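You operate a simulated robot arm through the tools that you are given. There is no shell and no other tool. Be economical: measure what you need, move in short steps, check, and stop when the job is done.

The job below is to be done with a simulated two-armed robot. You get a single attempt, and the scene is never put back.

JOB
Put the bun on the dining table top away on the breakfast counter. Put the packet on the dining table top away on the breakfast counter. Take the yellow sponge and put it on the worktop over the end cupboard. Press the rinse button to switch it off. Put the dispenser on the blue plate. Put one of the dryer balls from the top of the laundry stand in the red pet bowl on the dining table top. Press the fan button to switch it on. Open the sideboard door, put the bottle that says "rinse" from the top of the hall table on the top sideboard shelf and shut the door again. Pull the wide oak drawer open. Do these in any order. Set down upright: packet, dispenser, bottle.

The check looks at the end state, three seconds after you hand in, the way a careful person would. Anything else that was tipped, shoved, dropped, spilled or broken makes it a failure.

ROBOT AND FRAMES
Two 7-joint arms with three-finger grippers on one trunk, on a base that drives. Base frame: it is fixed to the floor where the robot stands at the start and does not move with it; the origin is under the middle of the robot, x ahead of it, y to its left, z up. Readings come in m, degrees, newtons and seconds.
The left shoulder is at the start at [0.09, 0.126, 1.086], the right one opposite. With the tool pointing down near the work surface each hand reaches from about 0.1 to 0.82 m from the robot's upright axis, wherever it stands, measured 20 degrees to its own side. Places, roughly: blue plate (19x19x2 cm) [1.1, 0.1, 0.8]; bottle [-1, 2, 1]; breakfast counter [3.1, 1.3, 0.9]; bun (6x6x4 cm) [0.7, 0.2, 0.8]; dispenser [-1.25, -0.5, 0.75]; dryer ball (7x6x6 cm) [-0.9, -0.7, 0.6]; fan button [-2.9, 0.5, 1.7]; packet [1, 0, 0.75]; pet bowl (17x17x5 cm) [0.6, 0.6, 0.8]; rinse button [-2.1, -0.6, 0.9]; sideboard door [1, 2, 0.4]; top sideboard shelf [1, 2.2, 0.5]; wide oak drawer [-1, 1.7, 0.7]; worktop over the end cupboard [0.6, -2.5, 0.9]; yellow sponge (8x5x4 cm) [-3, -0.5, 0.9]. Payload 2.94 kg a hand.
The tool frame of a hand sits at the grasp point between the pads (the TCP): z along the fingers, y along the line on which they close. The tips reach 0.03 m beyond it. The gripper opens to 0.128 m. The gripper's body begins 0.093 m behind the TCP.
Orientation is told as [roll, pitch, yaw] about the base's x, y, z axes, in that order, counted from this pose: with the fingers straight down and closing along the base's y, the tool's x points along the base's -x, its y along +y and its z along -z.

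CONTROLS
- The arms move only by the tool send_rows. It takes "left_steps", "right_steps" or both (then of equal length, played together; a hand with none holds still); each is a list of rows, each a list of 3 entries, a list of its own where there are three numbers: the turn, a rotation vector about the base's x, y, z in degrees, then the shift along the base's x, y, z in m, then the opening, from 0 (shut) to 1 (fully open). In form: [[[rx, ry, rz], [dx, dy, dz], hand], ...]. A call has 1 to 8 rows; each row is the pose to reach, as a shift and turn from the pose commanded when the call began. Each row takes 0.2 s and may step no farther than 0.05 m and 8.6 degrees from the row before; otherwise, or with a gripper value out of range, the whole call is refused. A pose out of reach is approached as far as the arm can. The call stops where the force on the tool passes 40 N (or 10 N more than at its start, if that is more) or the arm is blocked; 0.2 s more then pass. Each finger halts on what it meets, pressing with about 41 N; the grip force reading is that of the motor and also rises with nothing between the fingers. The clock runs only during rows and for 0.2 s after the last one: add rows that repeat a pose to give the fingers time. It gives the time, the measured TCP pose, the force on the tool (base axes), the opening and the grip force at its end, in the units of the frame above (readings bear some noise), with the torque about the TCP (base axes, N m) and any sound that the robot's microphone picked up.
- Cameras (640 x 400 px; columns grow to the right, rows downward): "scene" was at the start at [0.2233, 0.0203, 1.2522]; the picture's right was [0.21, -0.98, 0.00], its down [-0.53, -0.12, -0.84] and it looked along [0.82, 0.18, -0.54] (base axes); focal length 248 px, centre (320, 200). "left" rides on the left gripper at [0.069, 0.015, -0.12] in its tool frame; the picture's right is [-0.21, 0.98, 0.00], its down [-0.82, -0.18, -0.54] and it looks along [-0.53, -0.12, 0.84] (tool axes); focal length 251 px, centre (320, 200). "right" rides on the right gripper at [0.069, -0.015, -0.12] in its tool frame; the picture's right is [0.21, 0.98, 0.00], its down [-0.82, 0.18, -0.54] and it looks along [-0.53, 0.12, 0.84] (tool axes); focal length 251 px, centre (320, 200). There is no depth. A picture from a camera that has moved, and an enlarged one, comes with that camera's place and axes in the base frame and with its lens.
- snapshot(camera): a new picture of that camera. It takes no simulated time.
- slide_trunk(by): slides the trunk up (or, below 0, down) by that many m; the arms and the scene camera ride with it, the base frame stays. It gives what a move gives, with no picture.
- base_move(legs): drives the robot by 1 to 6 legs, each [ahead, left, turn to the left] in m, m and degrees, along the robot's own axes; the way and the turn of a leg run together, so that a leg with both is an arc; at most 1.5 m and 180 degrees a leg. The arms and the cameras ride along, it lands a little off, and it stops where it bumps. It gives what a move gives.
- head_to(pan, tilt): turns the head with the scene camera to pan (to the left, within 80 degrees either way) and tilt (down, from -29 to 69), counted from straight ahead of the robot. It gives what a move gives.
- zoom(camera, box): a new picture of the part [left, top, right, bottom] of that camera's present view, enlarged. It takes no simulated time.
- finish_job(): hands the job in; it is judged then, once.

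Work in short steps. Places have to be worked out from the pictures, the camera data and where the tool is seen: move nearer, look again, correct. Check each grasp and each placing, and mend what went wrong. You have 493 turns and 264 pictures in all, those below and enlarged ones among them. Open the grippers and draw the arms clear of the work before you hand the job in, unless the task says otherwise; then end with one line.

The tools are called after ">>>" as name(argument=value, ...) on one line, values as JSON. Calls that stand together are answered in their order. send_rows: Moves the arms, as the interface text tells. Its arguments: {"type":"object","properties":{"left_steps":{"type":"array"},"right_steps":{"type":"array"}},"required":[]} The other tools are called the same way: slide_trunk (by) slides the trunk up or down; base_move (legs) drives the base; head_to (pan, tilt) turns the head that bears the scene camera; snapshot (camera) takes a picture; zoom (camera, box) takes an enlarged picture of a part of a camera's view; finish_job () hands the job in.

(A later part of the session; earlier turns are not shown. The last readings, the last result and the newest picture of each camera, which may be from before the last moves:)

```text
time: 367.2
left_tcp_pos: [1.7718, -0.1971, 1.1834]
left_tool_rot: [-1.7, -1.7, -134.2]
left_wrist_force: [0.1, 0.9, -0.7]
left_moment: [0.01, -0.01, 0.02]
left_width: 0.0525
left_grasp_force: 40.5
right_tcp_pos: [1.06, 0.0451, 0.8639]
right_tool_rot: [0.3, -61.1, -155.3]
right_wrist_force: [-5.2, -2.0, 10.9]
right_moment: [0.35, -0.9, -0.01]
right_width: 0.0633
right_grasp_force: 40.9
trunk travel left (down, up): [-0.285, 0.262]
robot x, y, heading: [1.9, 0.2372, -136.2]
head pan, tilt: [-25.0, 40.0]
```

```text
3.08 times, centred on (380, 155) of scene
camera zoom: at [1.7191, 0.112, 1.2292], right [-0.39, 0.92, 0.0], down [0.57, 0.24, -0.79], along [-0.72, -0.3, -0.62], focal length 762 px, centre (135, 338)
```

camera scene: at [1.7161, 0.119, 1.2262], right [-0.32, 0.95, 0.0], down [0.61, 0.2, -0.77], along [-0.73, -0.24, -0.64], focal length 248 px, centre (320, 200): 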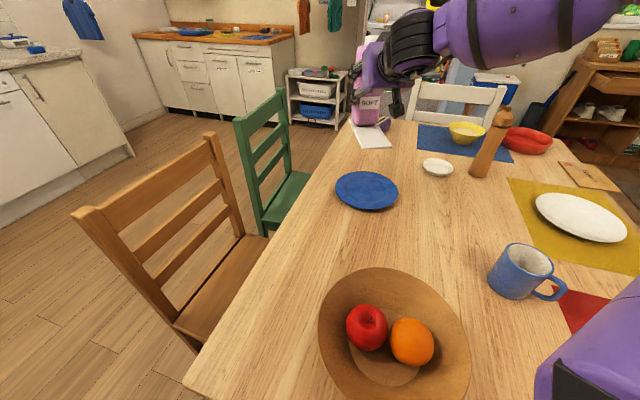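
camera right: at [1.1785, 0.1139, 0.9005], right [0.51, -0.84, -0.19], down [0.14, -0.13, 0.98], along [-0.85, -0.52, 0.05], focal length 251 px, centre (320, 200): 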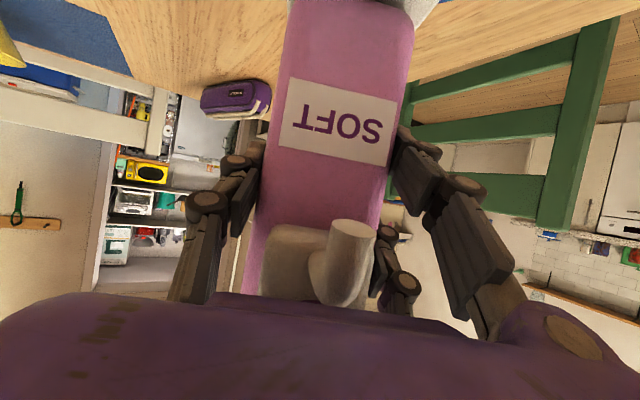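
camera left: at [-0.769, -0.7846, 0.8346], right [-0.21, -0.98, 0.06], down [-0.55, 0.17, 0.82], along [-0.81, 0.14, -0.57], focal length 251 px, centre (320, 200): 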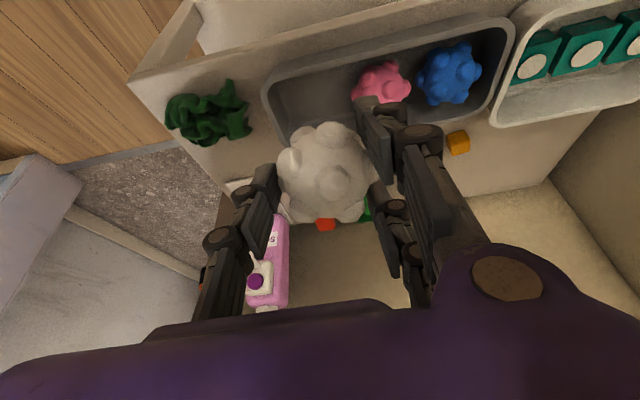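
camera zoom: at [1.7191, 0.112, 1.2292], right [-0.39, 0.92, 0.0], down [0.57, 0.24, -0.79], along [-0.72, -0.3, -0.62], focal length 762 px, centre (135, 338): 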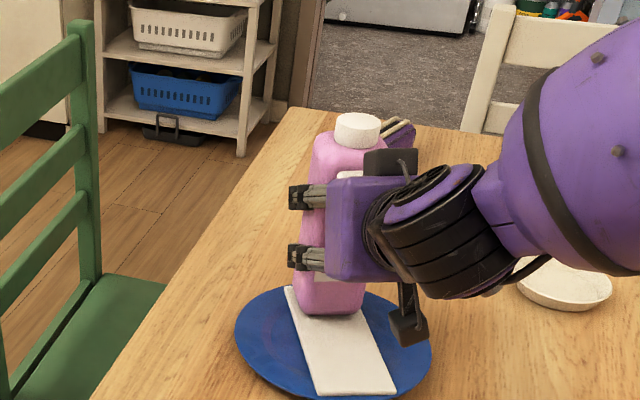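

It's touching down (z force +14 N relative). Release slowly and watch.

>>> send_rows(right_steps=[[[0, 0, 0], [0, 0, 0.001], 0.45], [[0, 0, 0], [0, 0, 0.002], 0.5], [[0, 0, 0], [0, 0, 0.002], 0.55], [[0, 0, 0], [0, 0, 0.002], 0.65], [[0, 0, 0], [0, 0, 0.002], 0.7]])

>>> zoom(camera="scene", box=[300, 90, 460, 220])

>>> snapshot(camera="right")

```text
time: 368.4
left_tcp_pos: [1.771, -0.1955, 1.1822]
left_tool_rot: [-1.5, -1.5, -134.3]
left_wrist_force: [0.0, 0.5, -0.1]
left_moment: [-0.02, 0.01, 0.0]
left_width: 0.0523
left_grasp_force: 41.0
right_tcp_pos: [1.0592, 0.0469, 0.8645]
right_tool_rot: [0.1, -60.8, -155.3]
right_wrist_force: [0.1, 0.4, 0.6]
right_moment: [-0.01, 0.02, 0.0]
right_width: 0.0897
right_grasp_force: 0.0
trunk travel left (down, up): [-0.285, 0.262]
robot x, y, heading: [1.9, 0.2429, -136.8]
head pan, tilt: [-25.0, 40.0]
```

```text
3.08 times, centred on (380, 155) of scene
camera zoom: at [1.7178, 0.1129, 1.2298], right [-0.37, 0.93, 0.0], down [0.57, 0.23, -0.79], along [-0.73, -0.3, -0.61], focal length 762 px, centre (135, 338)
```

zoom: 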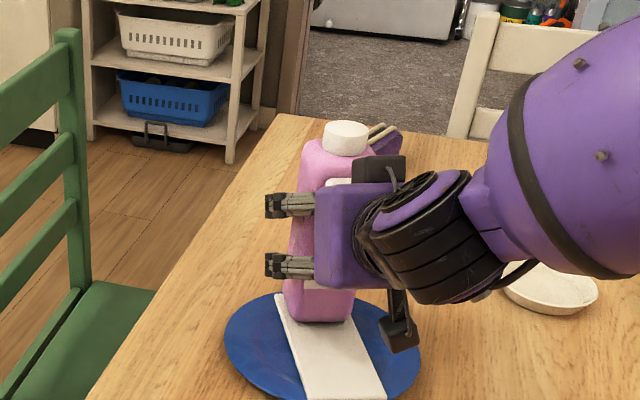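

```text
106 pictures are left
camera right: at [1.1798, 0.1185, 0.8619], right [0.51, -0.84, -0.19], down [0.14, -0.13, 0.98], along [-0.85, -0.52, 0.05], focal length 251 px, centre (320, 200)
```

right: 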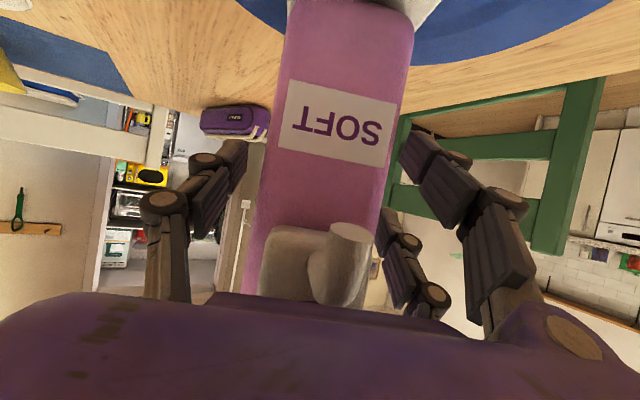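

It stands free. Withdraw straight back along the hand's heading.

>>> send_rows(right_steps=[[[0, 0, 0], [0.018, 0.008, 0], 0.7], [[0, 0, 0], [0.045, 0.021, 0.0], 0.7], [[0, 0, 0], [0.085, 0.039, 0.01], 0.7], [[0, 0, 0], [0.12, 0.055, 0.03], 0.7], [[0, 0, 0], [0.15, 0.065, 0.07], 0.7], [[0, 0, 0], [0.17, 0.075, 0.11], 0.7], [[0, 0, 0], [0.17, 0.075, 0.15], 0.7]])

>>> snapshot(camera="scene")

```text
refused: row 5 steps farther than a row can; nothing moved
```

```text
105 pictures are left
camera scene: at [1.7178, 0.1129, 1.2298], right [-0.37, 0.93, 0.0], down [0.57, 0.23, -0.79], along [-0.73, -0.3, -0.61], focal length 248 px, centre (320, 200)
```

scene: 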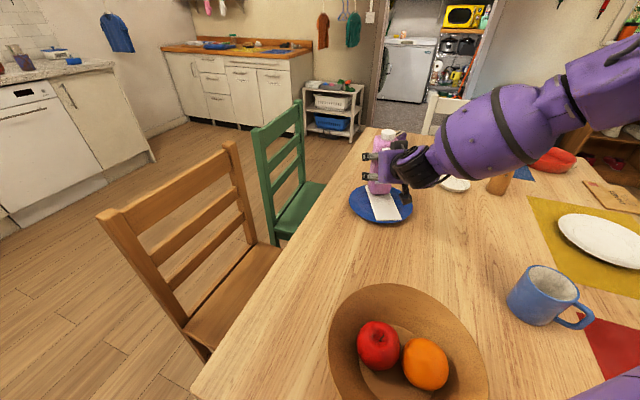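

>>> send_rows(right_steps=[[[0, 0, 0], [0.018, 0.008, 0], 0.7], [[0, 0, 0], [0.045, 0.021, 0.0], 0.7], [[0, 0, 0], [0.085, 0.039, 0.01], 0.7], [[0, 0, 0], [0.115, 0.053, 0.03], 0.7], [[0, 0, 0], [0.135, 0.062, 0.065], 0.7], [[0, 0, 0], [0.15, 0.068, 0.105], 0.7], [[0, 0, 0], [0.16, 0.072, 0.15], 0.7]])

>>> snapshot(camera="scene")

>>> zoom(camera="scene", box=[320, 110, 460, 230])

```text
time: 370.1
left_tcp_pos: [1.7721, -0.1958, 1.183]
left_tool_rot: [-1.6, -1.4, -134.3]
left_wrist_force: [0.7, 0.5, 0.1]
left_moment: [0.02, 0.01, 0.01]
left_width: 0.0522
left_grasp_force: 40.5
right_tcp_pos: [1.219, 0.1191, 1.0161]
right_tool_rot: [0.1, -60.7, -155.1]
right_wrist_force: [0.1, -0.3, -0.1]
right_moment: [-0.02, 0.01, -0.01]
right_width: 0.0898
right_grasp_force: 0.1
trunk travel left (down, up): [-0.285, 0.262]
robot x, y, heading: [1.9001, 0.241, -136.5]
head pan, tilt: [-25.0, 40.0]
```

```text
104 pictures are left
camera scene: at [1.7175, 0.1186, 1.2266], right [-0.31, 0.95, 0.0], down [0.61, 0.2, -0.77], along [-0.73, -0.24, -0.64], focal length 248 px, centre (320, 200)
```

scene: 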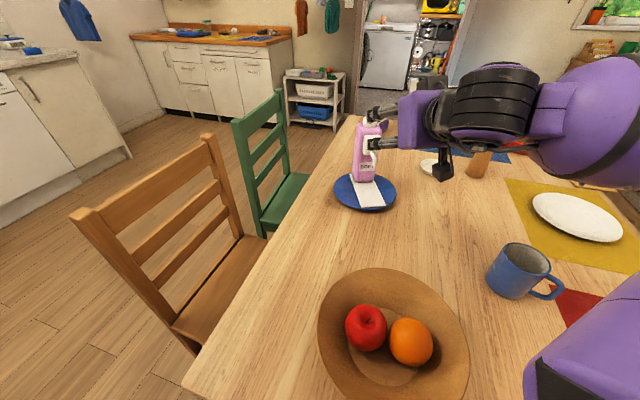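

```text
3.33 times, centred on (390, 170) of scene
camera zoom: at [1.7175, 0.1186, 1.2266], right [-0.31, 0.95, 0.0], down [0.61, 0.2, -0.77], along [-0.73, -0.24, -0.64], focal length 825 px, centre (87, 300)
```

zoom: 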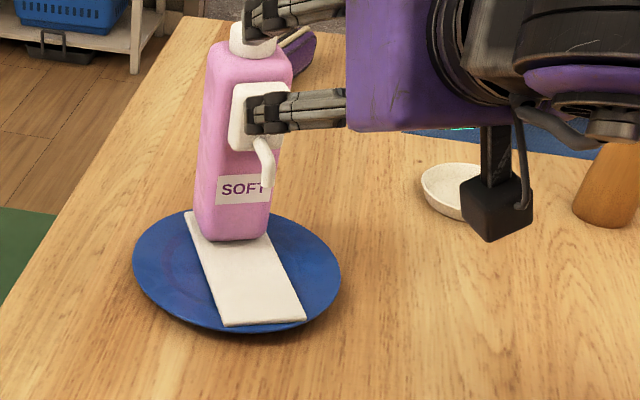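

The dispenser stands upright on the plate. I back away from the table, then fold the right hand.

>>> base_move(legs=[[-0.19, 0.18, 0]])

>>> send_rows(right_steps=[[[2.5, -5.5, 0], [0.02, 0.01, 0.01], 0.5], [[5, -11, 0], [0.04, 0.02, 0.02], 0.5], [[7.5, -16.5, 0], [0.07, 0.035, 0.03], 0.5], [[10, -22, 0], [0.1, 0.05, 0.04], 0.4], [[12.5, -27.5, 0], [0.13, 0.065, 0.05], 0.4], [[15, -33, 0], [0.16, 0.08, 0.06], 0.4], [[17.5, -38.5, 0], [0.18, 0.09, 0.07], 0.4], [[20, -44, 0], [0.2, 0.1, 0.08], 0.4]])

>>> base_move(legs=[[0, 0, 46.5], [-1.04, 0, 0], [0, -1.2, 0], [0, -0.5, 0]])

>>> head_to(pan=10, tilt=40)

>>> snapshot(camera="scene")

```text
time: 372.2
left_tcp_pos: [2.0314, -0.1933, 1.1841]
left_tool_rot: [-1.5, -1.5, -134.5]
left_wrist_force: [-0.4, -1.1, -1.0]
left_moment: [-0.02, 0.04, 0.0]
left_width: 0.0519
left_grasp_force: 40.6
right_tcp_pos: [1.4791, 0.1232, 1.0149]
right_tool_rot: [0.2, -60.8, -155.2]
right_wrist_force: [-0.1, -0.1, 0.5]
right_moment: [0.01, -0.02, -0.02]
right_width: 0.0896
right_grasp_force: 0.0
trunk travel left (down, up): [-0.285, 0.262]
robot x, y, heading: [2.1595, 0.2418, -136.3]
head pan, tilt: [-25.0, 40.0]
```

```text
time: 374.1
left_tcp_pos: [2.0308, -0.1945, 1.1828]
left_tool_rot: [-1.4, -1.7, -134.5]
left_wrist_force: [-0.4, -0.3, -0.4]
left_moment: [0.03, -0.01, 0.02]
left_width: 0.0522
left_grasp_force: 40.7
right_tcp_pos: [1.6779, 0.2233, 1.0955]
right_tool_rot: [0.4, -12.4, -155.5]
right_wrist_force: [0.1, 0.7, 0.8]
right_moment: [0.02, 0.01, 0.01]
right_width: 0.0514
right_grasp_force: 0.1
trunk travel left (down, up): [-0.285, 0.262]
robot x, y, heading: [2.1607, 0.2416, -136.4]
head pan, tilt: [-25.0, 40.0]
```

```text
time: 396.4
left_tcp_pos: [0.6853, 0.9194, 1.1818]
left_tool_rot: [-1.4, -1.6, -89.7]
left_wrist_force: [-0.2, 0.0, -0.7]
left_moment: [0.02, -0.01, 0.02]
left_width: 0.0522
left_grasp_force: 41.0
right_tcp_pos: [0.1418, 0.9654, 1.0953]
right_tool_rot: [0.4, -12.5, -110.8]
right_wrist_force: [0.7, 0.2, -0.4]
right_moment: [0.02, -0.02, -0.01]
right_width: 0.0512
right_grasp_force: 0.1
trunk travel left (down, up): [-0.285, 0.262]
robot x, y, heading: [0.4693, 1.3219, -91.7]
head pan, tilt: [-25.0, 40.0]
```

```text
time: 397.4
left_tcp_pos: [0.6841, 0.9187, 1.1824]
left_tool_rot: [-1.5, -1.6, -89.6]
left_wrist_force: [0.2, 0.5, -0.7]
left_moment: [0.0, 0.04, -0.01]
left_width: 0.0524
left_grasp_force: 40.6
right_tcp_pos: [0.1409, 0.9655, 1.0962]
right_tool_rot: [0.4, -12.6, -110.7]
right_wrist_force: [0.5, -1.0, -0.4]
right_moment: [0.02, -0.01, -0.01]
right_width: 0.0511
right_grasp_force: 0.1
trunk travel left (down, up): [-0.285, 0.262]
robot x, y, heading: [0.4707, 1.3144, -91.9]
head pan, tilt: [10.0, 40.0]
```

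```text
102 pictures are left
camera scene: at [0.4776, 1.0966, 1.2263], right [-0.99, -0.14, 0.0], down [-0.09, 0.64, -0.77], along [0.11, -0.76, -0.64], focal length 248 px, centre (320, 200)
```

scene: 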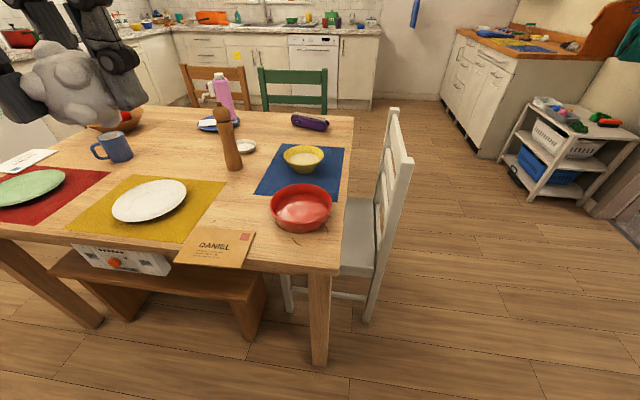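

Red bowl centre ≈(0.60, 0.607). I move 0.1 m closer, lower the trunk 0.1 m, and bring the ball over the bowl.

>>> base_move(legs=[[0.1, 0, 0]])

>>> slide_trunk(by=-0.1)

>>> send_rows(left_steps=[[[0, 0, 0], [-0.017, -0.042, 0], 0.3], [[0, 0, 0], [-0.034, -0.085, 0], 0.3], [[0, 0, 0], [-0.05, -0.127, -0.01], 0.3], [[0, 0, 0], [-0.067, -0.17, -0.025], 0.3], [[0, 0, 0], [-0.084, -0.21, -0.05], 0.3], [[0, 0, 0], [-0.084, -0.21, -0.1], 0.3], [[0, 0, 0], [-0.084, -0.21, -0.15], 0.3]])

>>> snapshot(camera="left")

>>> snapshot(camera="scene")

```text
time: 398.5
left_tcp_pos: [0.6823, 0.8206, 1.1822]
left_tool_rot: [-1.4, -1.6, -89.5]
left_wrist_force: [-1.2, -0.3, -0.1]
left_moment: [0.01, 0.02, 0.01]
left_width: 0.052
left_grasp_force: 41.1
right_tcp_pos: [0.1378, 0.866, 1.0951]
right_tool_rot: [0.4, -12.4, -110.6]
right_wrist_force: [-0.7, 0.1, 0.5]
right_moment: [0.02, -0.01, -0.02]
right_width: 0.0511
right_grasp_force: 0.1
trunk travel left (down, up): [-0.285, 0.262]
robot x, y, heading: [0.4688, 1.2168, -91.5]
head pan, tilt: [10.0, 40.0]
```

```text
time: 399.9
left_tcp_pos: [0.683, 0.8229, 1.0829]
left_tool_rot: [-1.4, -1.6, -89.6]
left_wrist_force: [-1.4, -0.5, -0.8]
left_moment: [0.0, 0.01, -0.02]
left_width: 0.0522
left_grasp_force: 40.8
right_tcp_pos: [0.1375, 0.8665, 0.9948]
right_tool_rot: [0.4, -12.5, -110.5]
right_wrist_force: [0.6, -0.4, 0.2]
right_moment: [-0.01, 0.0, -0.04]
right_width: 0.0516
right_grasp_force: 0.0
trunk travel left (down, up): [-0.185, 0.362]
robot x, y, heading: [0.4619, 1.2204, -91.9]
head pan, tilt: [10.0, 40.0]
```

```text
refused: row 5 steps farther than a row can; nothing moved
```

```text
101 pictures are left
camera left: at [0.7003, 0.8927, 1.2009], right [0.98, -0.21, -0.02], down [-0.16, -0.81, 0.57], along [-0.13, -0.55, -0.82], focal length 251 px, centre (320, 200)
```

left: 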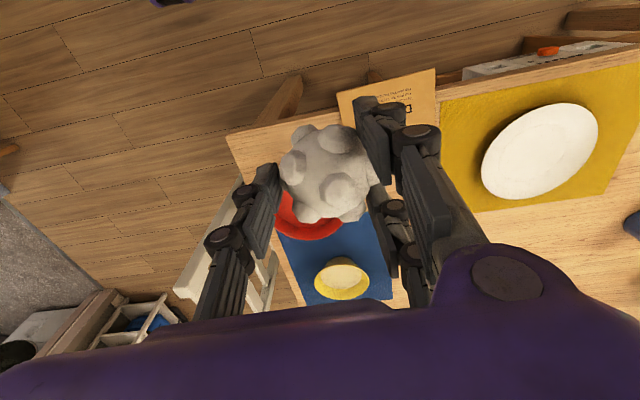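

```text
100 pictures are left
camera scene: at [0.4739, 0.966, 1.1197], right [-0.99, -0.14, 0.0], down [-0.09, 0.64, -0.77], along [0.11, -0.76, -0.64], focal length 248 px, centre (320, 200)
```

scene: 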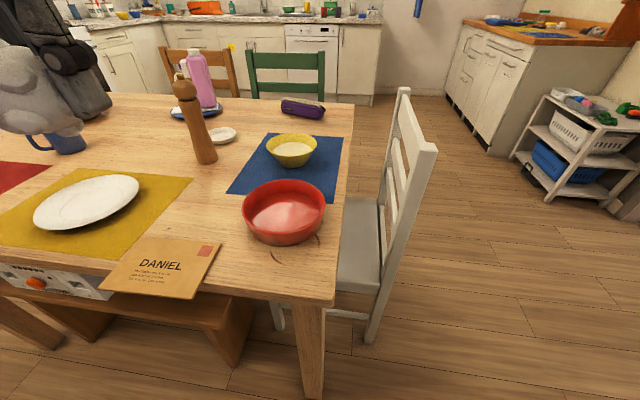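

>>> send_rows(left_steps=[[[0, 0, 0], [-0.017, -0.042, 0], 0.3], [[0, 0, 0], [-0.034, -0.085, 0], 0.3], [[0, 0, 0], [-0.051, -0.127, 0], 0.3], [[0, 0, 0], [-0.068, -0.17, -0.01], 0.3], [[0, 0, 0], [-0.084, -0.208, -0.02], 0.3], [[0, 0, 0], [-0.084, -0.212, -0.065], 0.3], [[0, 0, 0], [-0.084, -0.212, -0.11], 0.3], [[0, 0, 0], [-0.084, -0.212, -0.155], 0.3]])

>>> snapshot(camera="left")

>>> snapshot(camera="scene")

```text
time: 401.7
left_tcp_pos: [0.6, 0.609, 0.9288]
left_tool_rot: [-1.6, -1.7, -89.6]
left_wrist_force: [0.2, 0.2, -1.2]
left_moment: [-0.02, -0.03, -0.04]
left_width: 0.0518
left_grasp_force: 41.2
left hand out of reach, approached as far as the arm can: row 5
right_tcp_pos: [0.1379, 0.8652, 0.9941]
right_tool_rot: [0.4, -12.5, -110.5]
right_wrist_force: [-0.2, 0.0, 0.5]
right_moment: [0.02, 0.0, -0.02]
right_width: 0.0513
right_grasp_force: 0.1
trunk travel left (down, up): [-0.185, 0.362]
robot x, y, heading: [0.4637, 1.2191, -91.7]
head pan, tilt: [10.0, 40.0]
```

```text
99 pictures are left
camera left: at [0.6182, 0.68, 1.047], right [0.98, -0.21, -0.02], down [-0.16, -0.81, 0.57], along [-0.13, -0.55, -0.82], focal length 251 px, centre (320, 200)
```

left: 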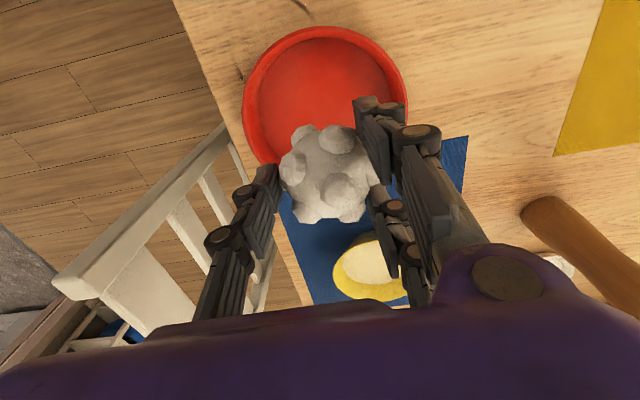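

```text
98 pictures are left
camera scene: at [0.4739, 0.9652, 1.1194], right [-0.99, -0.14, 0.0], down [-0.09, 0.64, -0.77], along [0.11, -0.76, -0.64], focal length 248 px, centre (320, 200)
```

scene: 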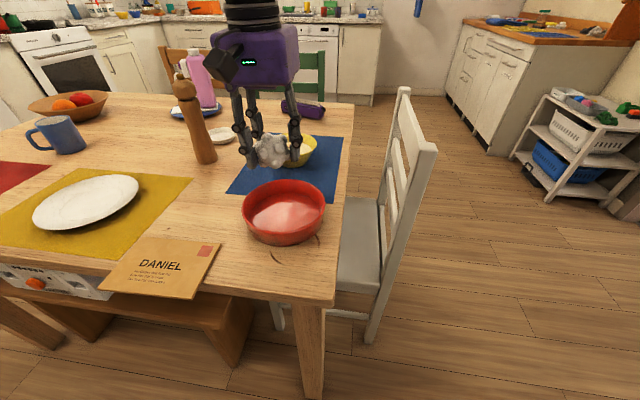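

Bowl centre ≈(0.603, 0.617). Lower the ball into it.

>>> send_rows(left_steps=[[[0, 0, 0], [0.003, 0.008, -0.03], 0.3], [[0, 0, 0], [0.003, 0.008, -0.07], 0.3], [[0, 0, 0], [0.003, 0.008, -0.1], 0.3], [[0, 0, 0], [0.003, 0.008, -0.122], 0.3]])

>>> snapshot(camera="left")

```text
time: 402.7
left_tcp_pos: [0.6029, 0.6161, 0.8079]
left_tool_rot: [-1.6, -1.8, -89.5]
left_wrist_force: [1.8, -1.3, 8.3]
left_moment: [-0.1, -0.1, 0.03]
left_width: 0.0522
left_grasp_force: 40.9
right_tcp_pos: [0.1395, 0.8677, 0.9953]
right_tool_rot: [0.5, -12.4, -110.7]
right_wrist_force: [0.1, 0.0, 0.9]
right_moment: [-0.03, 0.02, 0.02]
right_width: 0.0511
right_grasp_force: 0.0
trunk travel left (down, up): [-0.185, 0.362]
robot x, y, heading: [0.4657, 1.2217, -91.7]
head pan, tilt: [10.0, 40.0]
```

```text
97 pictures are left
camera left: at [0.6204, 0.6883, 0.9254], right [0.98, -0.21, -0.02], down [-0.16, -0.81, 0.57], along [-0.14, -0.55, -0.82], focal length 251 px, centre (320, 200)
```

left: 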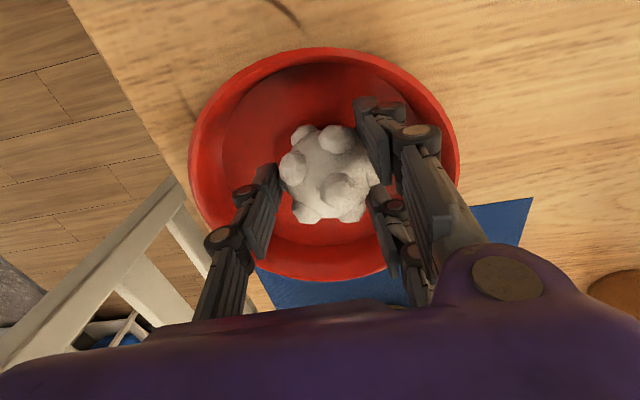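

Ball touches the bowl bottom (8 N). Release and lift.

>>> send_rows(left_steps=[[[0, 0, 0], [0, 0, 0.003], 0.45], [[0, 0, 0], [0, 0, 0.003], 0.55], [[0, 0, 0], [0, 0, 0.003], 0.58], [[0, 0, 0], [0, 0, 0.04], 0.58], [[0, 0, 0], [0, 0, 0.085], 0.58], [[0, 0, 0], [0, 0, 0.13], 0.58], [[0, 0, 0], [0, 0.02, 0.17], 0.58], [[0, 0, 0], [0, 0.06, 0.19], 0.58]])

>>> snapshot(camera="left")

```text
time: 404.5
left_tcp_pos: [0.6008, 0.676, 0.9965]
left_tool_rot: [-1.5, -1.5, -89.6]
left_wrist_force: [-0.1, -0.2, -0.3]
left_moment: [-0.03, -0.02, -0.01]
left_width: 0.0743
left_grasp_force: 0.1
right_tcp_pos: [0.1396, 0.8675, 0.9944]
right_tool_rot: [0.4, -12.4, -110.5]
right_wrist_force: [0.6, 0.4, -0.1]
right_moment: [0.0, 0.01, 0.0]
right_width: 0.0512
right_grasp_force: 0.1
trunk travel left (down, up): [-0.185, 0.362]
robot x, y, heading: [0.4697, 1.218, -91.6]
head pan, tilt: [10.0, 40.0]
```

```text
96 pictures are left
camera left: at [0.6183, 0.747, 1.1147], right [0.98, -0.21, -0.02], down [-0.16, -0.81, 0.57], along [-0.13, -0.55, -0.82], focal length 251 px, centre (320, 200)
```

left: 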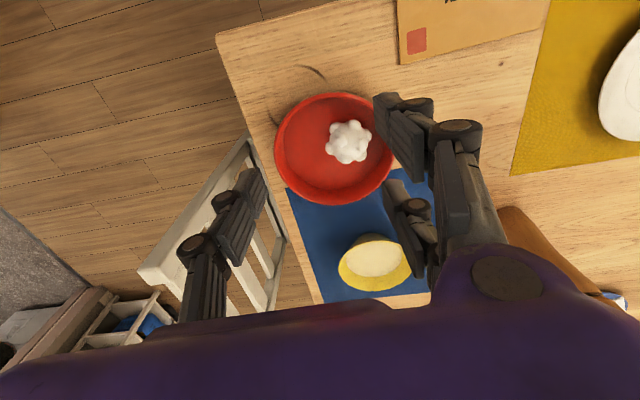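

The ball is in the red bowl. Next the utility room. I turn to face −x and drive in front of its doorway (centre y≈0.05).

>>> send_rows(left_steps=[[[0, 0, 0], [0, 0.04, 0.02], 0.4], [[0, 0, 0], [0, 0.08, 0.04], 0.3], [[0, 0, 0], [0, 0.12, 0.05], 0.3], [[0, 0, 0], [0, 0.15, 0.06], 0.3]])

>>> base_move(legs=[[-0.1, 0, 0], [0, 0, -88], [0.75, 0, 0], [0, 1.25, 0]])

>>> head_to(pan=0, tilt=20)

>>> snapshot(camera="scene")

```text
time: 405.5
left_tcp_pos: [0.6009, 0.8264, 1.0569]
left_tool_rot: [-1.5, -1.6, -89.5]
left_wrist_force: [0.3, 0.2, -0.5]
left_moment: [-0.02, 0.03, -0.01]
left_width: 0.0384
left_grasp_force: 0.1
right_tcp_pos: [0.1378, 0.8676, 0.9949]
right_tool_rot: [0.4, -12.5, -110.6]
right_wrist_force: [-0.3, -0.3, 0.5]
right_moment: [-0.02, 0.0, 0.0]
right_width: 0.0513
right_grasp_force: 0.0
trunk travel left (down, up): [-0.185, 0.362]
robot x, y, heading: [0.4672, 1.2209, -91.4]
head pan, tilt: [10.0, 40.0]
```

```text
time: 424.8
left_tcp_pos: [-0.7137, -0.0348, 1.0564]
left_tool_rot: [-1.6, -1.5, -179.5]
left_wrist_force: [0.2, 0.4, -0.5]
left_moment: [-0.03, -0.02, 0.0]
left_width: 0.0382
left_grasp_force: 0.1
right_tcp_pos: [-0.6748, 0.4277, 0.9943]
right_tool_rot: [0.3, -12.5, 159.7]
right_wrist_force: [-0.2, 0.3, 0.0]
right_moment: [0.03, 0.01, 0.03]
right_width: 0.0512
right_grasp_force: 0.0
trunk travel left (down, up): [-0.185, 0.362]
robot x, y, heading: [-0.3201, 0.0975, 178.4]
head pan, tilt: [10.0, 40.0]
```

```text
time: 425.6
left_tcp_pos: [-0.7142, -0.0348, 1.0556]
left_tool_rot: [-1.5, -1.5, -179.4]
left_wrist_force: [-0.4, -0.3, 0.4]
left_moment: [-0.02, -0.01, 0.01]
left_width: 0.0383
left_grasp_force: 0.0
right_tcp_pos: [-0.6747, 0.4284, 0.9951]
right_tool_rot: [0.4, -12.5, 159.5]
right_wrist_force: [0.3, -1.1, 0.1]
right_moment: [0.01, 0.01, 0.03]
right_width: 0.0513
right_grasp_force: 0.2
trunk travel left (down, up): [-0.185, 0.362]
robot x, y, heading: [-0.3183, 0.0951, 178.6]
head pan, tilt: [0.0, 20.0]
```

```text
95 pictures are left
camera scene: at [-0.5845, 0.1081, 1.1509], right [0.03, 1.0, 0.0], down [0.34, -0.01, -0.94], along [-0.94, 0.02, -0.34], focal length 248 px, centre (320, 200)
```

scene: 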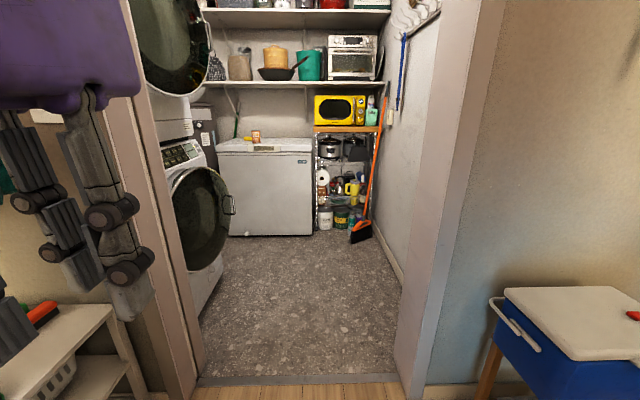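

I see the washer stack at left, freezer with the sponge at the back. I centre on the doorway and drive in slowly.

>>> send_rows(right_steps=[[[0, 0, 0], [0, -0.03, 0.02], 0.4], [[0, 0, 0], [0, -0.07, 0.04], 0.3], [[0, 0, 0], [0, -0.1, 0.05], 0.3]])

>>> base_move(legs=[[0.45, 0.04, 0]])

>>> head_to(pan=-75, tilt=15)

>>> snapshot(camera="scene")

>>> head_to(pan=75, tilt=15)

>>> snapshot(camera="scene")

```text
time: 426.4
left_tcp_pos: [-0.7135, -0.0348, 1.0565]
left_tool_rot: [-1.6, -1.6, -179.4]
left_wrist_force: [-0.1, 1.1, -0.6]
left_moment: [0.03, 0.04, 0.0]
left_width: 0.0383
left_grasp_force: 0.2
right_tcp_pos: [-0.675, 0.3264, 1.0444]
right_tool_rot: [0.3, -12.5, 159.5]
right_wrist_force: [-0.8, 0.7, -0.7]
right_moment: [0.0, 0.0, -0.03]
right_width: 0.0385
right_grasp_force: 0.2
trunk travel left (down, up): [-0.185, 0.362]
robot x, y, heading: [-0.3208, 0.0995, 178.6]
head pan, tilt: [0.0, 20.0]
```

```text
time: 429.1
left_tcp_pos: [-1.1536, -0.0635, 1.0573]
left_tool_rot: [-1.4, -1.5, -179.1]
left_wrist_force: [0.0, -0.4, 0.0]
left_moment: [0.0, -0.03, -0.01]
left_width: 0.0384
left_grasp_force: 0.1
right_tcp_pos: [-1.1158, 0.2991, 1.0444]
right_tool_rot: [0.4, -12.6, 159.8]
right_wrist_force: [-0.4, 0.3, -0.5]
right_moment: [0.01, -0.03, 0.01]
right_width: 0.0383
right_grasp_force: 0.0
trunk travel left (down, up): [-0.185, 0.362]
robot x, y, heading: [-0.7586, 0.0702, 178.8]
head pan, tilt: [0.0, 20.0]
```

```text
time: 430.6
left_tcp_pos: [-1.1549, -0.0633, 1.0589]
left_tool_rot: [-1.8, -1.8, -178.9]
left_wrist_force: [-37.6, 17.2, 51.8]
left_moment: [-2.94, -10.03, 1.22]
left_width: 0.0386
left_grasp_force: 0.0
right_tcp_pos: [-1.1155, 0.3001, 1.045]
right_tool_rot: [0.4, -12.6, 159.6]
right_wrist_force: [0.0, 0.2, -0.6]
right_moment: [-0.02, 0.01, -0.02]
right_width: 0.0382
right_grasp_force: 0.2
trunk travel left (down, up): [-0.185, 0.362]
robot x, y, heading: [-0.7636, 0.0671, 179.0]
head pan, tilt: [-75.0, 15.0]
```

```text
94 pictures are left
camera scene: at [-1.0234, 0.0913, 1.153], right [0.15, 0.99, 0.0], down [0.32, -0.05, -0.95], along [-0.94, 0.14, -0.32], focal length 248 px, centre (320, 200)
```

scene: 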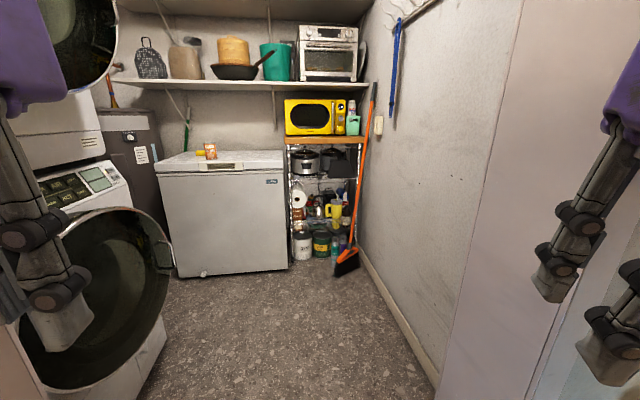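

```text
time: 432.9
left_tcp_pos: [-1.1534, -0.0639, 1.056]
left_tool_rot: [-1.5, -1.6, -179.2]
left_wrist_force: [-0.3, 0.8, 0.2]
left_moment: [-0.02, -0.01, 0.0]
left_width: 0.0386
left_grasp_force: 0.0
right_tcp_pos: [-1.1153, 0.3004, 1.0441]
right_tool_rot: [0.4, -12.6, 159.6]
right_wrist_force: [-0.3, 0.0, -0.4]
right_moment: [-0.01, -0.02, -0.02]
right_width: 0.0384
right_grasp_force: 0.0
trunk travel left (down, up): [-0.185, 0.362]
robot x, y, heading: [-0.7609, 0.0724, 178.8]
head pan, tilt: [75.0, 15.0]
```

```text
93 pictures are left
camera scene: at [-0.9575, -0.0121, 1.1591], right [-0.96, 0.28, 0.0], down [0.07, 0.25, -0.97], along [-0.27, -0.93, -0.26], focal length 248 px, centre (320, 200)
```

scene: 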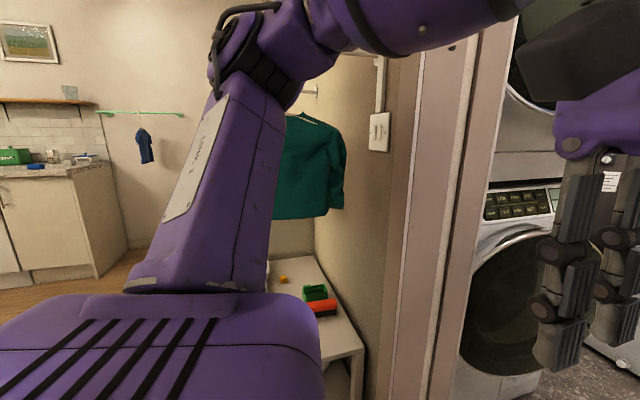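

The elbows stick out ~0.43 m, tight for the 0.9 m doorway. I stretch both arms forward to narrow the robot, and check the elbow.

>>> send_rows(left_steps=[[[0, 0, 0], [-0.045, 0.0, 0], 0.3], [[0, 0, 0], [-0.09, 0.0, 0], 0.3], [[0, 0, 0], [-0.135, 0.005, 0], 0.3], [[0, 0, 0], [-0.18, 0.01, 0], 0.3], [[0, 0, 0], [-0.22, 0.01, 0], 0.3], [[0, 0, 0], [-0.25, 0.01, 0], 0.3]], right_steps=[[[0, 0, 3], [-0.045, -0.005, 0], 0.3], [[0, 0, 6], [-0.09, -0.01, 0], 0.3], [[0, 0, 9], [-0.135, -0.015, 0], 0.3], [[0, 0, 12], [-0.18, -0.02, 0], 0.3], [[0, 0, 15], [-0.22, -0.025, 0], 0.3], [[0, 0, 18], [-0.25, -0.03, 0], 0.3]])

>>> snapshot(camera="scene")

```text
time: 434.3
left_tcp_pos: [-1.3775, -0.083, 1.0499]
left_tool_rot: [-1.5, -1.5, -179.3]
left_wrist_force: [-0.2, -1.0, -0.8]
left_moment: [0.01, 0.01, 0.04]
left_width: 0.0384
left_grasp_force: 0.0
left hand out of reach, approached as far as the arm can: row 5, 6
right_tcp_pos: [-1.3683, 0.268, 1.0428]
right_tool_rot: [0.3, -12.6, 177.8]
right_wrist_force: [-0.5, -0.4, 0.2]
right_moment: [0.03, -0.02, -0.01]
right_width: 0.0385
right_grasp_force: 0.0
trunk travel left (down, up): [-0.185, 0.362]
robot x, y, heading: [-0.7578, 0.0726, 178.6]
head pan, tilt: [75.0, 15.0]
```

```text
92 pictures are left
camera scene: at [-0.9582, -0.013, 1.1589], right [-0.96, 0.28, 0.0], down [0.07, 0.25, -0.97], along [-0.27, -0.93, -0.26], focal length 248 px, centre (320, 200)
```

scene: 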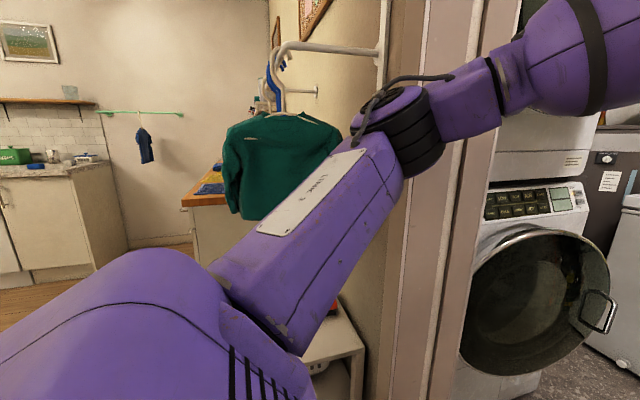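

Elbows are tucked better now. Drive through the doorway in short legs.

>>> base_move(legs=[[0.3, 0.02, 1.4]])

>>> base_move(legs=[[0.35, 0, 0]])

>>> snapshot(camera="scene")

```text
time: 436.3
left_tcp_pos: [-1.6681, -0.1281, 1.0458]
left_tool_rot: [-2.4, -1.2, -177.7]
left_wrist_force: [0.2, 0.6, 0.5]
left_moment: [0.01, -0.01, -0.02]
left_width: 0.0383
left_grasp_force: 0.0
right_tcp_pos: [-1.6664, 0.221, 1.0416]
right_tool_rot: [-0.8, -11.9, 179.7]
right_wrist_force: [-1.2, -0.2, -0.6]
right_moment: [0.0, 0.0, 0.01]
right_width: 0.0384
right_grasp_force: 0.1
trunk travel left (down, up): [-0.185, 0.362]
robot x, y, heading: [-1.0462, 0.0582, -180.0]
head pan, tilt: [75.0, 15.0]
```

```text
time: 438.6
left_tcp_pos: [-2.0151, -0.1107, 1.0509]
left_tool_rot: [-1.6, -1.6, -178.1]
left_wrist_force: [-0.3, 0.3, -0.5]
left_moment: [0.03, -0.04, 0.0]
left_width: 0.0384
left_grasp_force: 0.1
right_tcp_pos: [-2.0115, 0.2373, 1.0431]
right_tool_rot: [0.1, -12.4, 179.3]
right_wrist_force: [-0.3, 1.0, 0.3]
right_moment: [0.03, -0.02, -0.03]
right_width: 0.0381
right_grasp_force: 0.2
trunk travel left (down, up): [-0.185, 0.362]
robot x, y, heading: [-1.3989, 0.0565, 180.0]
head pan, tilt: [75.0, 15.0]
```

```text
91 pictures are left
camera scene: at [-1.5968, -0.033, 1.159], right [-0.97, 0.26, 0.0], down [0.07, 0.25, -0.97], along [-0.25, -0.93, -0.26], focal length 248 px, centre (320, 200)
```

scene: 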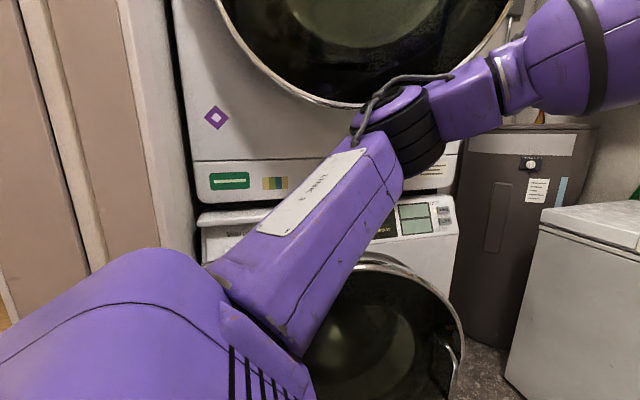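

Inside. The room spans y≈-0.6..0.69, so I can turn here. I retract the arms, move to x≈-2.05 and turn left to face the washer.

>>> send_rows(left_steps=[[[0, 0, 0], [0.045, 0.0, 0], 0.3], [[0, 0, 0], [0.09, 0.0, 0], 0.3], [[0, 0, 0], [0.135, 0.0, 0], 0.3], [[0, 0, 0], [0.18, 0.0, 0], 0.2], [[0, 0, 0], [0.2, 0.0, 0], 0.0]], right_steps=[[[0, 0, 0], [0.045, 0, 0], 0.3], [[0, 0, 0], [0.09, 0, 0], 0.3], [[0, 0, 0], [0.135, 0, 0], 0.3], [[0, 0, 0], [0.18, 0, 0], 0.3], [[0, 0, 0], [0.2, 0, 0], 0.3]])

>>> base_move(legs=[[0.6, 0.0, 0], [0, 0, 45]])

>>> base_move(legs=[[0, 0, 45]])

>>> head_to(pan=0, tilt=20)

>>> snapshot(camera="scene")

```text
time: 439.8
left_tcp_pos: [-1.8128, -0.1108, 1.0515]
left_tool_rot: [-1.6, -1.5, -177.9]
left_wrist_force: [-0.5, 0.9, -0.1]
left_moment: [-0.01, 0.01, 0.01]
left_width: 0.0001
left_grasp_force: 2.5
right_tcp_pos: [-1.8101, 0.238, 1.0453]
right_tool_rot: [0.0, -12.4, 179.2]
right_wrist_force: [0.0, -0.5, 0.1]
right_moment: [0.0, 0.01, -0.01]
right_width: 0.0386
right_grasp_force: 0.0
trunk travel left (down, up): [-0.185, 0.362]
robot x, y, heading: [-1.4001, 0.0558, 179.7]
head pan, tilt: [75.0, 15.0]
```

```text
time: 445.3
left_tcp_pos: [-2.2756, -0.3051, 1.0377]
left_tool_rot: [-0.9, 0.9, -146.3]
left_wrist_force: [0.6, 0.6, 0.7]
left_moment: [-0.04, 0.01, 0.0]
left_width: 0.0
left_grasp_force: 3.8
right_tcp_pos: [-2.4535, -0.001, 1.0386]
right_tool_rot: [0.4, -11.7, -149.7]
right_wrist_force: [-0.3, 0.5, 0.3]
right_moment: [-0.04, -0.01, 0.02]
right_width: 0.0383
right_grasp_force: 0.1
trunk travel left (down, up): [-0.185, 0.362]
robot x, y, heading: [-1.9962, 0.0593, -148.8]
head pan, tilt: [75.0, 15.0]
stopped in leg 2: the robot was blocked; the commanded pose is now the measured one
```

```text
time: 446.8
left_tcp_pos: [-2.2722, -0.3084, 1.0329]
left_tool_rot: [-0.5, 2.0, -145.3]
left_wrist_force: [-0.1, 0.6, 0.8]
left_moment: [-0.03, 0.0, 0.0]
left_width: 0.0
left_grasp_force: 2.9
right_tcp_pos: [-2.4556, -0.007, 1.0387]
right_tool_rot: [0.4, -11.7, -148.9]
right_wrist_force: [0.5, -0.4, -0.4]
right_moment: [-0.07, -0.01, -0.01]
right_width: 0.0385
right_grasp_force: 0.0
trunk travel left (down, up): [-0.185, 0.362]
robot x, y, heading: [-1.9971, 0.0591, -148.4]
head pan, tilt: [75.0, 15.0]
stopped in leg 1: the robot was blocked; the commanded pose is now the measured one
```

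```text
time: 448.2
left_tcp_pos: [-2.2733, -0.3104, 1.0307]
left_tool_rot: [-0.4, 1.8, -145.3]
left_wrist_force: [-0.6, -0.2, -0.2]
left_moment: [0.01, 0.0, -0.02]
left_width: 0.0
left_grasp_force: 2.9
right_tcp_pos: [-2.4574, -0.0072, 1.0368]
right_tool_rot: [0.5, -11.5, -148.8]
right_wrist_force: [-0.5, 0.7, -0.3]
right_moment: [0.01, 0.0, 0.0]
right_width: 0.0384
right_grasp_force: 0.1
trunk travel left (down, up): [-0.185, 0.362]
robot x, y, heading: [-1.9946, 0.06, -148.2]
head pan, tilt: [0.0, 20.0]
```

```text
90 pictures are left
camera scene: at [-2.2384, -0.0849, 1.1463], right [-0.53, 0.85, -0.01], down [0.31, 0.18, -0.93], along [-0.79, -0.5, -0.36], focal length 248 px, centre (320, 200)
```

scene: 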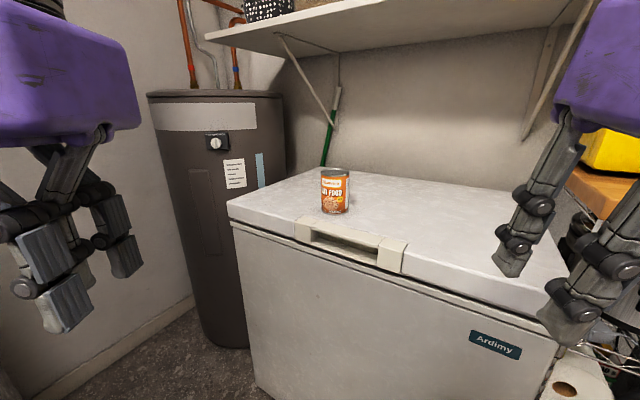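

The left elbow met the washer stack. I shift +y by ~0.17 m at this heading, then finish the turn.

>>> base_move(legs=[[-0.088, -0.145, 0]])

>>> base_move(legs=[[0, 0, 30], [0, 0, 30]])

>>> head_to(pan=0, tilt=15)

>>> snapshot(camera="scene")

```text
time: 450.2
left_tcp_pos: [-2.2579, -0.1373, 1.0398]
left_tool_rot: [-0.9, 0.7, -145.0]
left_wrist_force: [0.6, -0.4, -0.4]
left_moment: [-0.05, -0.02, -0.02]
left_width: 0.0001
left_grasp_force: 2.4
right_tcp_pos: [-2.4408, 0.164, 1.0455]
right_tool_rot: [0.1, -12.4, -148.5]
right_wrist_force: [0.3, 0.3, 0.0]
right_moment: [-0.03, -0.01, -0.01]
right_width: 0.0383
right_grasp_force: 0.1
trunk travel left (down, up): [-0.185, 0.362]
robot x, y, heading: [-1.9965, 0.2268, -147.9]
head pan, tilt: [0.0, 20.0]
```

```text
time: 453.5
left_tcp_pos: [-1.8122, -0.1801, 1.0405]
left_tool_rot: [-1.0, 0.8, -85.3]
left_wrist_force: [0.3, 0.1, -0.3]
left_moment: [0.03, 0.01, 0.02]
left_width: 0.0
left_grasp_force: 3.1
right_tcp_pos: [-2.1641, -0.1884, 1.0447]
right_tool_rot: [-0.1, -12.3, -88.6]
right_wrist_force: [-0.2, -0.4, -0.3]
right_moment: [-0.02, 0.01, 0.04]
right_width: 0.0383
right_grasp_force: 0.1
trunk travel left (down, up): [-0.185, 0.362]
robot x, y, heading: [-1.9924, 0.2279, -88.0]
head pan, tilt: [0.0, 20.0]
```

```text
time: 454.2
left_tcp_pos: [-1.8123, -0.1809, 1.0399]
left_tool_rot: [-0.8, 0.7, -85.3]
left_wrist_force: [0.1, 0.1, 0.3]
left_moment: [-0.01, 0.01, 0.01]
left_width: 0.0003
left_grasp_force: 3.6
right_tcp_pos: [-2.1637, -0.1887, 1.0452]
right_tool_rot: [0.1, -12.5, -88.5]
right_wrist_force: [0.6, 0.1, 0.1]
right_moment: [0.03, -0.02, 0.0]
right_width: 0.0385
right_grasp_force: 0.1
trunk travel left (down, up): [-0.185, 0.362]
robot x, y, heading: [-1.9939, 0.2275, -88.1]
head pan, tilt: [0.0, 15.0]
```

```text
89 pictures are left
camera scene: at [-1.987, -0.0363, 1.159], right [-1.0, -0.03, 0.0], down [-0.01, 0.26, -0.97], along [0.03, -0.97, -0.26], focal length 248 px, centre (320, 200)
```

scene: 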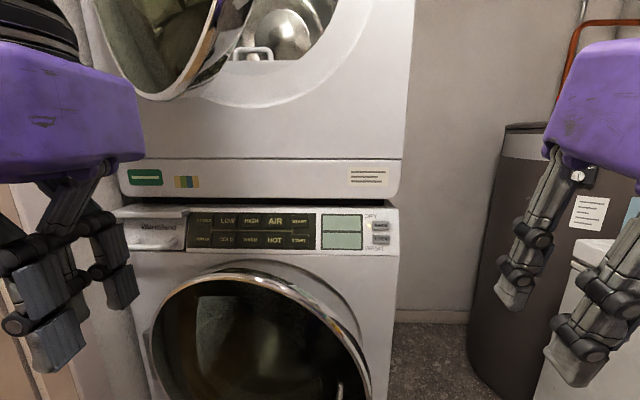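

Facing the washer now. Zoom on its panel to read the buttons.

>>> zoom(camera="scene", box=[170, 200, 410, 260])

>>> zoom(camera="scene", box=[340, 205, 400, 255])

```text
2.67 times, centred on (290, 230) of scene
camera zoom: at [-1.987, -0.0363, 1.159], right [-1.0, -0.03, 0.0], down [-0.01, 0.26, -0.97], along [0.03, -0.97, -0.26], focal length 660 px, centre (400, 120)
```

zoom: 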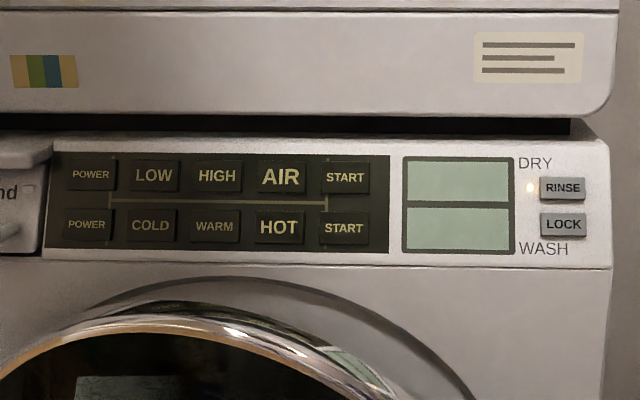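

```text
8.00 times, centred on (370, 230) of scene
camera zoom: at [-1.987, -0.0363, 1.159], right [-1.0, -0.03, 0.0], down [-0.01, 0.26, -0.97], along [0.03, -0.97, -0.26], focal length 1980 px, centre (-80, -40)
```

zoom: 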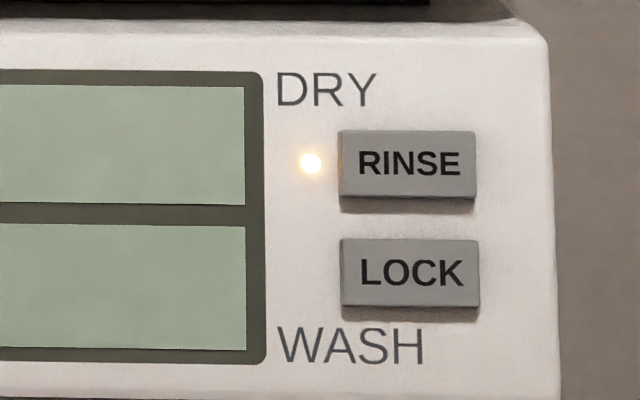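

RINSE has a lit indicator; it's at ≈(-2.11, -0.6, 0.94) with LOCK just below. I raise the trunk 0.15 m and take a second view for triangulation.

>>> slide_trunk(by=0.15)

>>> head_to(pan=0, tilt=30)

>>> zoom(camera="scene", box=[300, 150, 440, 270])

```text
time: 455.9
left_tcp_pos: [-1.8112, -0.1825, 1.19]
left_tool_rot: [-0.9, 0.8, -85.3]
left_wrist_force: [0.5, 0.5, -0.5]
left_moment: [0.01, 0.02, -0.01]
left_width: 0.0003
left_grasp_force: 3.3
right_tcp_pos: [-2.1648, -0.1896, 1.1952]
right_tool_rot: [0.1, -12.4, -88.7]
right_wrist_force: [-0.1, -0.1, 0.2]
right_moment: [0.01, 0.0, 0.01]
right_width: 0.0382
right_grasp_force: 0.0
trunk travel left (down, up): [-0.335, 0.212]
robot x, y, heading: [-1.9963, 0.2267, -88.1]
head pan, tilt: [0.0, 15.0]
```

```text
time: 456.7
left_tcp_pos: [-1.8118, -0.1812, 1.1906]
left_tool_rot: [-0.9, 0.7, -85.3]
left_wrist_force: [0.3, -0.2, -0.8]
left_moment: [0.01, -0.03, -0.04]
left_width: 0.0
left_grasp_force: 3.0
right_tcp_pos: [-2.163, -0.1896, 1.196]
right_tool_rot: [0.1, -12.4, -88.6]
right_wrist_force: [-0.8, 0.1, -0.7]
right_moment: [0.04, 0.01, -0.01]
right_width: 0.0383
right_grasp_force: 0.2
trunk travel left (down, up): [-0.335, 0.212]
robot x, y, heading: [-1.9993, 0.2293, -88.2]
head pan, tilt: [0.0, 30.0]
```

```text
3.33 times, centred on (370, 210) of scene
camera zoom: at [-1.9887, 0.011, 1.2907], right [-1.0, -0.03, 0.0], down [-0.02, 0.5, -0.87], along [0.03, -0.87, -0.5], focal length 825 px, centre (153, 167)
```

zoom: 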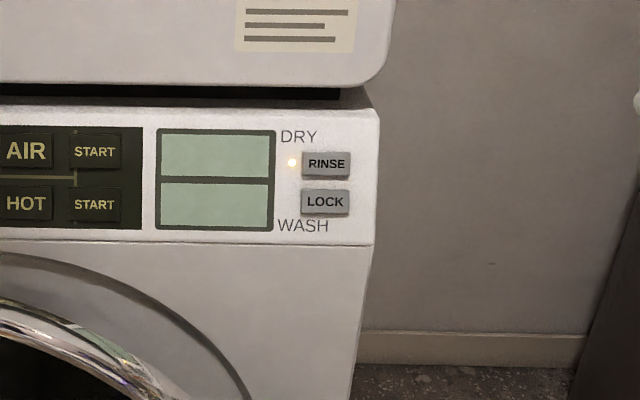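

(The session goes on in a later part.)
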